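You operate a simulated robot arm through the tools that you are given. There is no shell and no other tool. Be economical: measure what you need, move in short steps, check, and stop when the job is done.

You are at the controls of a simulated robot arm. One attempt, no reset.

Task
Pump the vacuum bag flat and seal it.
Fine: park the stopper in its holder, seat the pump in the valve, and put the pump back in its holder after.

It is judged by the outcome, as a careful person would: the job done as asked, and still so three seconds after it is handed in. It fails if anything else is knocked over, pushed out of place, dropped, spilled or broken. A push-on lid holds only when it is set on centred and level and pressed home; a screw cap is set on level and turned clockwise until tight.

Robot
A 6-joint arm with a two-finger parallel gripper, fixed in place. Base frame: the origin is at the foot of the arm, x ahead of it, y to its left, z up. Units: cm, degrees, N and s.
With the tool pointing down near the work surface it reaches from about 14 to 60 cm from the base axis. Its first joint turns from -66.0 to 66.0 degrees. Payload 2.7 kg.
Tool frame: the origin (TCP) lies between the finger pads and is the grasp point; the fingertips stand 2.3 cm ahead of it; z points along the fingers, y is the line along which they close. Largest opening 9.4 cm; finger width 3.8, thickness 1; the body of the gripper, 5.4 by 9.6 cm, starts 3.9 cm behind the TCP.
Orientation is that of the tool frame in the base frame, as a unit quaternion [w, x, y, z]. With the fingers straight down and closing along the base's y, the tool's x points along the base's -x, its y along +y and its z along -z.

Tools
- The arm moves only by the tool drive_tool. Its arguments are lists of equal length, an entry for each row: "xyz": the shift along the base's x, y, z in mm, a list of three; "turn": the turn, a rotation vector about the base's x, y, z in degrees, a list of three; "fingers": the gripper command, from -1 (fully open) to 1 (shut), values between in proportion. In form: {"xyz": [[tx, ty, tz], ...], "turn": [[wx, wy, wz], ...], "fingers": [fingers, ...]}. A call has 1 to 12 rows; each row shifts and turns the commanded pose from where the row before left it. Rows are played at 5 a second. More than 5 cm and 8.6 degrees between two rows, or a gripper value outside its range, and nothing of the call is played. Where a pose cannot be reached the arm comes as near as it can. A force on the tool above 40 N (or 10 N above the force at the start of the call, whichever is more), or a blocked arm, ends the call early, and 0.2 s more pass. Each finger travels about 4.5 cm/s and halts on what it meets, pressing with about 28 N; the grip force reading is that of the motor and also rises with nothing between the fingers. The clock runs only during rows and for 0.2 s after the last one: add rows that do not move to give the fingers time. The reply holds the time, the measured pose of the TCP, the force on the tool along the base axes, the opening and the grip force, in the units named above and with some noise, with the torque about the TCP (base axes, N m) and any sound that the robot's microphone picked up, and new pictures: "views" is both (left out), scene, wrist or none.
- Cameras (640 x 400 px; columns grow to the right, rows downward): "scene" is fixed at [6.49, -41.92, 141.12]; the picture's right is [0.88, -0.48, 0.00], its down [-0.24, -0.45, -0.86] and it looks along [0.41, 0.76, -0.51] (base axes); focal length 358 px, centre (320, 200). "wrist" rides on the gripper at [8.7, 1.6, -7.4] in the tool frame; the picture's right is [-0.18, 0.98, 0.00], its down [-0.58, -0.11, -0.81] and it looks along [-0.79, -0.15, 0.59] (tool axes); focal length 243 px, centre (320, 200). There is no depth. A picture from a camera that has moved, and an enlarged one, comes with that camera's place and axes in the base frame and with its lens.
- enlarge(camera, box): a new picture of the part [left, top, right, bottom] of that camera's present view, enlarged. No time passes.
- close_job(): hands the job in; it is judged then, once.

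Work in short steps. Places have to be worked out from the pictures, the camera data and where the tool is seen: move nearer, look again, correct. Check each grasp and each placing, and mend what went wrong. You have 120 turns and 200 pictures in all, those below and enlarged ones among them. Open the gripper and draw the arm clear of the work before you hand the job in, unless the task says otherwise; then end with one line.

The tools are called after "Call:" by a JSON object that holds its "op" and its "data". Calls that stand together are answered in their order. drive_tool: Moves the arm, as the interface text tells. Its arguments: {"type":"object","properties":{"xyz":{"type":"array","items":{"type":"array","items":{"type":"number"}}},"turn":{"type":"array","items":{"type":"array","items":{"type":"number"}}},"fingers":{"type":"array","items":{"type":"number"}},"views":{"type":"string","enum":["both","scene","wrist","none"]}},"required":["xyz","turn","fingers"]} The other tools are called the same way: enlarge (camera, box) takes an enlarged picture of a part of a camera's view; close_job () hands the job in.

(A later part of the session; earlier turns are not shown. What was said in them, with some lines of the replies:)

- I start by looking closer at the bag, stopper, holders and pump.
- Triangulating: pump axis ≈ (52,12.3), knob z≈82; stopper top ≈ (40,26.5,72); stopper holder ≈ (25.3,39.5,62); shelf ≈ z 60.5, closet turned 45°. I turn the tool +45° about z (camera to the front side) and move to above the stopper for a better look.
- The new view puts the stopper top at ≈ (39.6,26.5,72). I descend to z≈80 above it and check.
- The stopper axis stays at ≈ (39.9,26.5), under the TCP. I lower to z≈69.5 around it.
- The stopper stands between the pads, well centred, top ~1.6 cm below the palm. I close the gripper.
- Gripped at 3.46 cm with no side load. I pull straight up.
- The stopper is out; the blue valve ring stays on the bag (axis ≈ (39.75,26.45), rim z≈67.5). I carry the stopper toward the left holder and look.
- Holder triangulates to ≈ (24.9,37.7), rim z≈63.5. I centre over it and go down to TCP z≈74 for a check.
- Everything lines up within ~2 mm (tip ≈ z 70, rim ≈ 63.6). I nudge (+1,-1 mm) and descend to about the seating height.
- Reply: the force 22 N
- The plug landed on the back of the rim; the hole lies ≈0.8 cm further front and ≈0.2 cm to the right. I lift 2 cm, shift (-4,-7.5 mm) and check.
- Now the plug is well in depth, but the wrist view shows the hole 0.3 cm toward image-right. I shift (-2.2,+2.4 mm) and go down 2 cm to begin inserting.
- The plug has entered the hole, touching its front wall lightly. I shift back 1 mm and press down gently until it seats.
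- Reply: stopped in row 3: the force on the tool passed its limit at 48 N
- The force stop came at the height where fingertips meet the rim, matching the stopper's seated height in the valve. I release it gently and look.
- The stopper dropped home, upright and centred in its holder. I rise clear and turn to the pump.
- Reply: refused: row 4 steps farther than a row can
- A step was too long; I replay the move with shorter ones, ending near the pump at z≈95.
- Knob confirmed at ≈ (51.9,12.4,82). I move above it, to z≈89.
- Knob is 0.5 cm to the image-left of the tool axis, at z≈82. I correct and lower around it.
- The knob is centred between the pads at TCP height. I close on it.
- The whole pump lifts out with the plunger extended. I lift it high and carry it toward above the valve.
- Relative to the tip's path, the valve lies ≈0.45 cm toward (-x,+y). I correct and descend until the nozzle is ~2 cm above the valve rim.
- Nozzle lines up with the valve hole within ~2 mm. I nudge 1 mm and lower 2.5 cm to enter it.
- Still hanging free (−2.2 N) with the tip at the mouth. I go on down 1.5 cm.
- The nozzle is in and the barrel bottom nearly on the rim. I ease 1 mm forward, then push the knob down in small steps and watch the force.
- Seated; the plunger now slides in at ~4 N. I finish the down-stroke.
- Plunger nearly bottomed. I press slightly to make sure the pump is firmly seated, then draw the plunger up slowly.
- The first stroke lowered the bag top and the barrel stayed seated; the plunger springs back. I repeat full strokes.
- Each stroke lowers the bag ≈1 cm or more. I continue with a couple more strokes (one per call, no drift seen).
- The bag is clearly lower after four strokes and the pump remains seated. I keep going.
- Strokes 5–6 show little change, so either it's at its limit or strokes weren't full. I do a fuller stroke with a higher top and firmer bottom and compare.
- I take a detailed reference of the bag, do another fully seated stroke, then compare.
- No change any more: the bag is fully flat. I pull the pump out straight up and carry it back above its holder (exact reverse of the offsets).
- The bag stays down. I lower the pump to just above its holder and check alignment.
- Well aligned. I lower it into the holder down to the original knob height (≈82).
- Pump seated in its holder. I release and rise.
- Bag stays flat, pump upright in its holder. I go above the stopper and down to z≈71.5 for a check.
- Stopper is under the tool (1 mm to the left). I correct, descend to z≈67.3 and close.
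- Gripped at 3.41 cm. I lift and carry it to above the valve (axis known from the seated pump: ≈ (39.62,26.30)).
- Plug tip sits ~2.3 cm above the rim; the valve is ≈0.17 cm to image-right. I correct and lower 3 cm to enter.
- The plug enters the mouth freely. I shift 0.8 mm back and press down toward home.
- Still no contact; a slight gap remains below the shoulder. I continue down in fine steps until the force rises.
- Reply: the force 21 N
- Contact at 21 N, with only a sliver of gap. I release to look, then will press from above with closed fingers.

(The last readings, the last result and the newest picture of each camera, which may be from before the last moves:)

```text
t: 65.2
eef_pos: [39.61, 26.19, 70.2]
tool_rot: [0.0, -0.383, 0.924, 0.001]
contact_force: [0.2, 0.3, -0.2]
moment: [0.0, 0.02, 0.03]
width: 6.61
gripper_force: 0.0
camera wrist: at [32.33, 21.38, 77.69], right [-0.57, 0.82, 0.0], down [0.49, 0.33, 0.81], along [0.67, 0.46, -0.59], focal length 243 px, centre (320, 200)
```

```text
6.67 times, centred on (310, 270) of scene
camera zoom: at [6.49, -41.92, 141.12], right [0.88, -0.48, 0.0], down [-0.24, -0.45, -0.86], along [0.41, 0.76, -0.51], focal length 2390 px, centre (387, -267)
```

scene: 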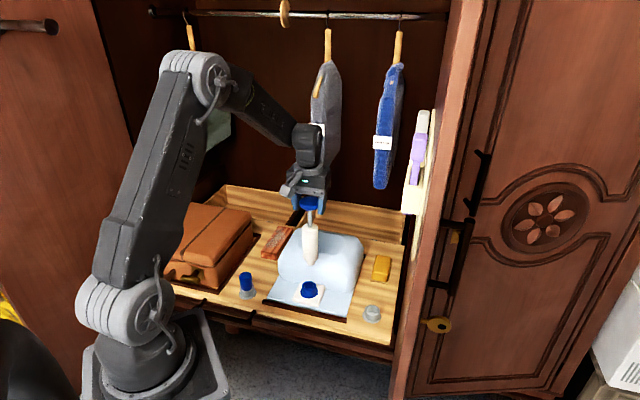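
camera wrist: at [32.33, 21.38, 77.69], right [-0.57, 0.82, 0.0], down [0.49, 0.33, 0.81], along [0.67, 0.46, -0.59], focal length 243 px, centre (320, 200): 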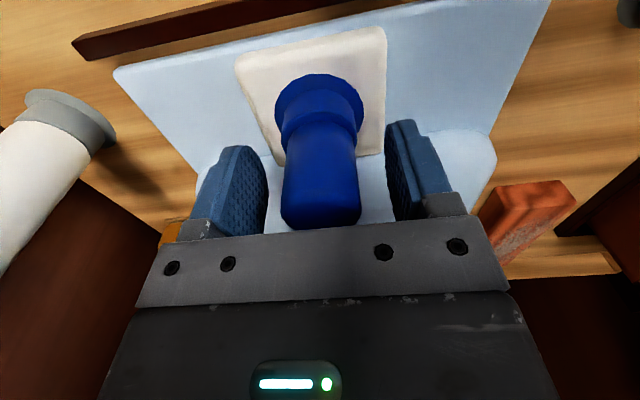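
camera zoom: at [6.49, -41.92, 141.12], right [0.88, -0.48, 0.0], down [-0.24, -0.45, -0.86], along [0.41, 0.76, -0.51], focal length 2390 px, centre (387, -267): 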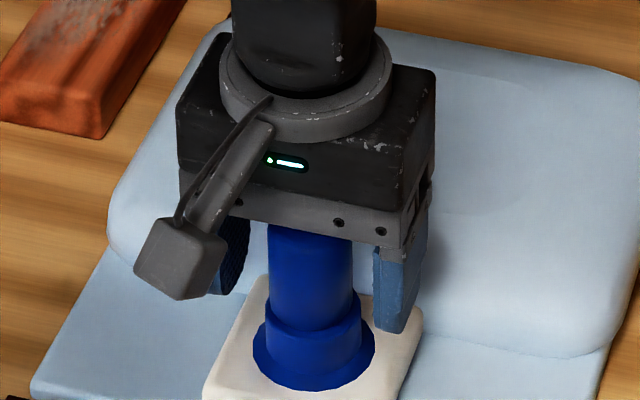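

It is flush on the valve rim. To be sure it is pressed home, I rise, close the fingers and press on its top.

Call:
{"op": "drive_tool", "data": {"xyz": [[0, 0, 35], [0, 0, 40], [0, 0, 0], [0, 0, 0], [0, 0, 0], [0, 0, 0], [0, 0, -15], [0, 0, 0]], "turn": [[0, 0, 0], [0, 0, 0], [0, 0, 0], [0, 0, 0], [0, 0, 0], [0, 0, 0], [0, 0, 0], [0, 0, 0]], "fingers": [-0.4, -0.4, 0.1, 0.6, 1, 1, 1, 1], "views": "wrist"}}

Call:
{"op": "enlarge", "data": {"camera": "scene", "box": [262, 240, 358, 300]}}

```text
t: 67.0
eef_pos: [39.66, 26.34, 76.09]
tool_rot: [0.001, -0.384, 0.923, 0.0]
contact_force: [-0.9, -0.2, -1.3]
moment: [-0.04, 0.0, 0.02]
width: 0.0
gripper_force: 27.8
camera wrist: at [32.37, 21.4, 83.6], right [-0.57, 0.82, 0.0], down [0.49, 0.33, 0.81], along [0.67, 0.46, -0.59], focal length 243 px, centre (320, 200)
```

wrist: 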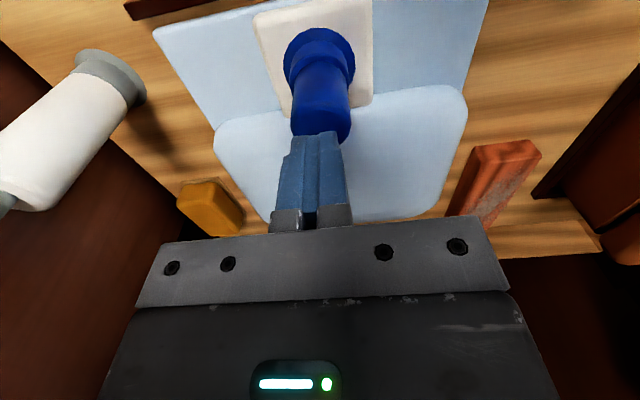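

```text
6.67 times, centred on (310, 270) of scene
camera zoom: at [6.49, -41.92, 141.12], right [0.88, -0.48, 0.0], down [-0.24, -0.45, -0.86], along [0.41, 0.76, -0.51], focal length 2390 px, centre (387, -267)
```

zoom: 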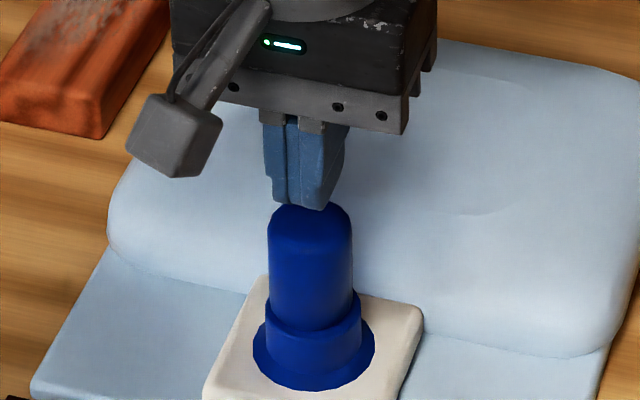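

The closed fingers are centred just above the stopper. I press down in small steps.

Call:
{"op": "drive_tool", "data": {"xyz": [[0, 0, -7], [0, 0, -4], [0, 0, -3], [0, 0, -3], [0, 0, -3], [0, 0, 0]], "turn": [[0, 0, 0], [0, 0, 0], [0, 0, 0], [0, 0, 0], [0, 0, 0], [0, 0, 0]], "fingers": [1, 1, 1, 1, 1, 1], "views": "none"}}

Call:
{"op": "enlarge", "data": {"camera": "scene", "box": [262, 240, 358, 300]}}

```text
t: 68.5
eef_pos: [39.89, 26.46, 74.55]
tool_rot: [0.003, -0.384, 0.923, 0.001]
contact_force: [-1.0, 0.1, 7.2]
moment: [-0.07, 0.11, -0.03]
width: 0.03
gripper_force: 28.4
stopped in row 6: the force on the tool passed its limit at 41 N (the readings are from after the stop); the commanded pose is now the measured one
```

```text
6.67 times, centred on (310, 270) of scene
camera zoom: at [6.47, -41.93, 141.11], right [0.88, -0.48, 0.0], down [-0.24, -0.45, -0.86], along [0.41, 0.76, -0.51], focal length 2390 px, centre (387, -267)
```

zoom: 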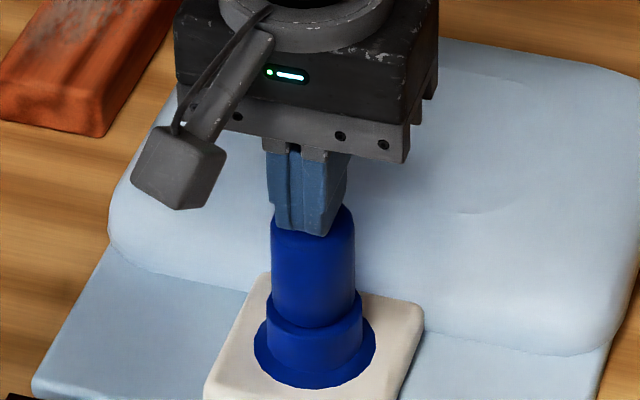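

Pressed home with 41 N. I draw the arm up and clear, open the gripper, and check the whole scene.

Call:
{"op": "drive_tool", "data": {"xyz": [[0, 0, 20], [0, 0, 45], [0, 0, 45], [-20, -20, 40], [-20, -20, 40], [-20, -20, 40], [-20, -20, 20], [0, 0, 0], [0, 0, 0], [0, 0, 0]], "turn": [[0, 0, 0], [0, 0, 0], [0, 0, 0], [0, 0, 0], [0, 0, 0], [0, 0, 0], [0, 0, 0], [0, 0, 0], [0, 0, 0], [0, 0, 0]], "fingers": [1, 1, 1, 0.5, 0, -0.5, -1, -1, -1, -1], "views": "scene"}}

Call:
{"op": "enlarge", "data": {"camera": "scene", "box": [220, 200, 420, 325]}}

```text
t: 70.7
eef_pos: [31.73, 18.27, 99.41]
tool_rot: [0.003, -0.384, 0.923, 0.001]
contact_force: [-0.1, 0.5, -0.3]
moment: [0.01, 0.02, 0.02]
width: 9.4
gripper_force: 0.0
```

scene: 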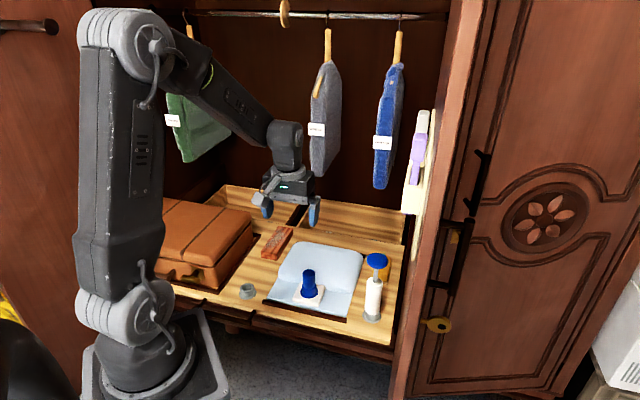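

```text
3.20 times, centred on (320, 262) of scene
camera zoom: at [6.49, -41.92, 141.12], right [0.88, -0.48, 0.0], down [-0.24, -0.45, -0.86], along [0.41, 0.76, -0.51], focal length 1147 px, centre (320, 0)
```

zoom: 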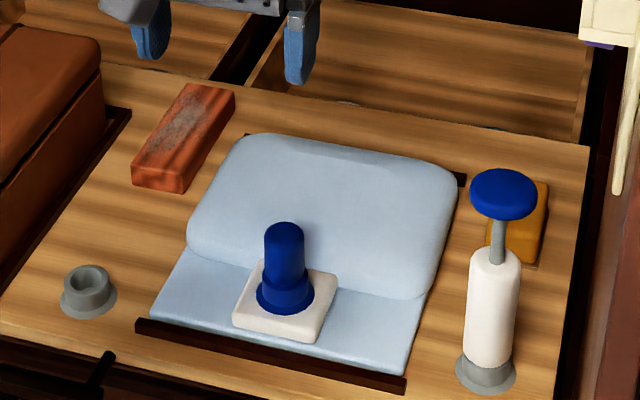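

The bag is flat, the stopper sits upright in the valve at its original height, the pump is back in its holder, and nothing else has moved. I hand the job in.

Call:
{"op": "close_job", "data": {}}

```text
The job is handed in.
```

The bag is pumped down until further strokes made no difference, the stopper is pressed home in the valve, and the pump is back in its holder.
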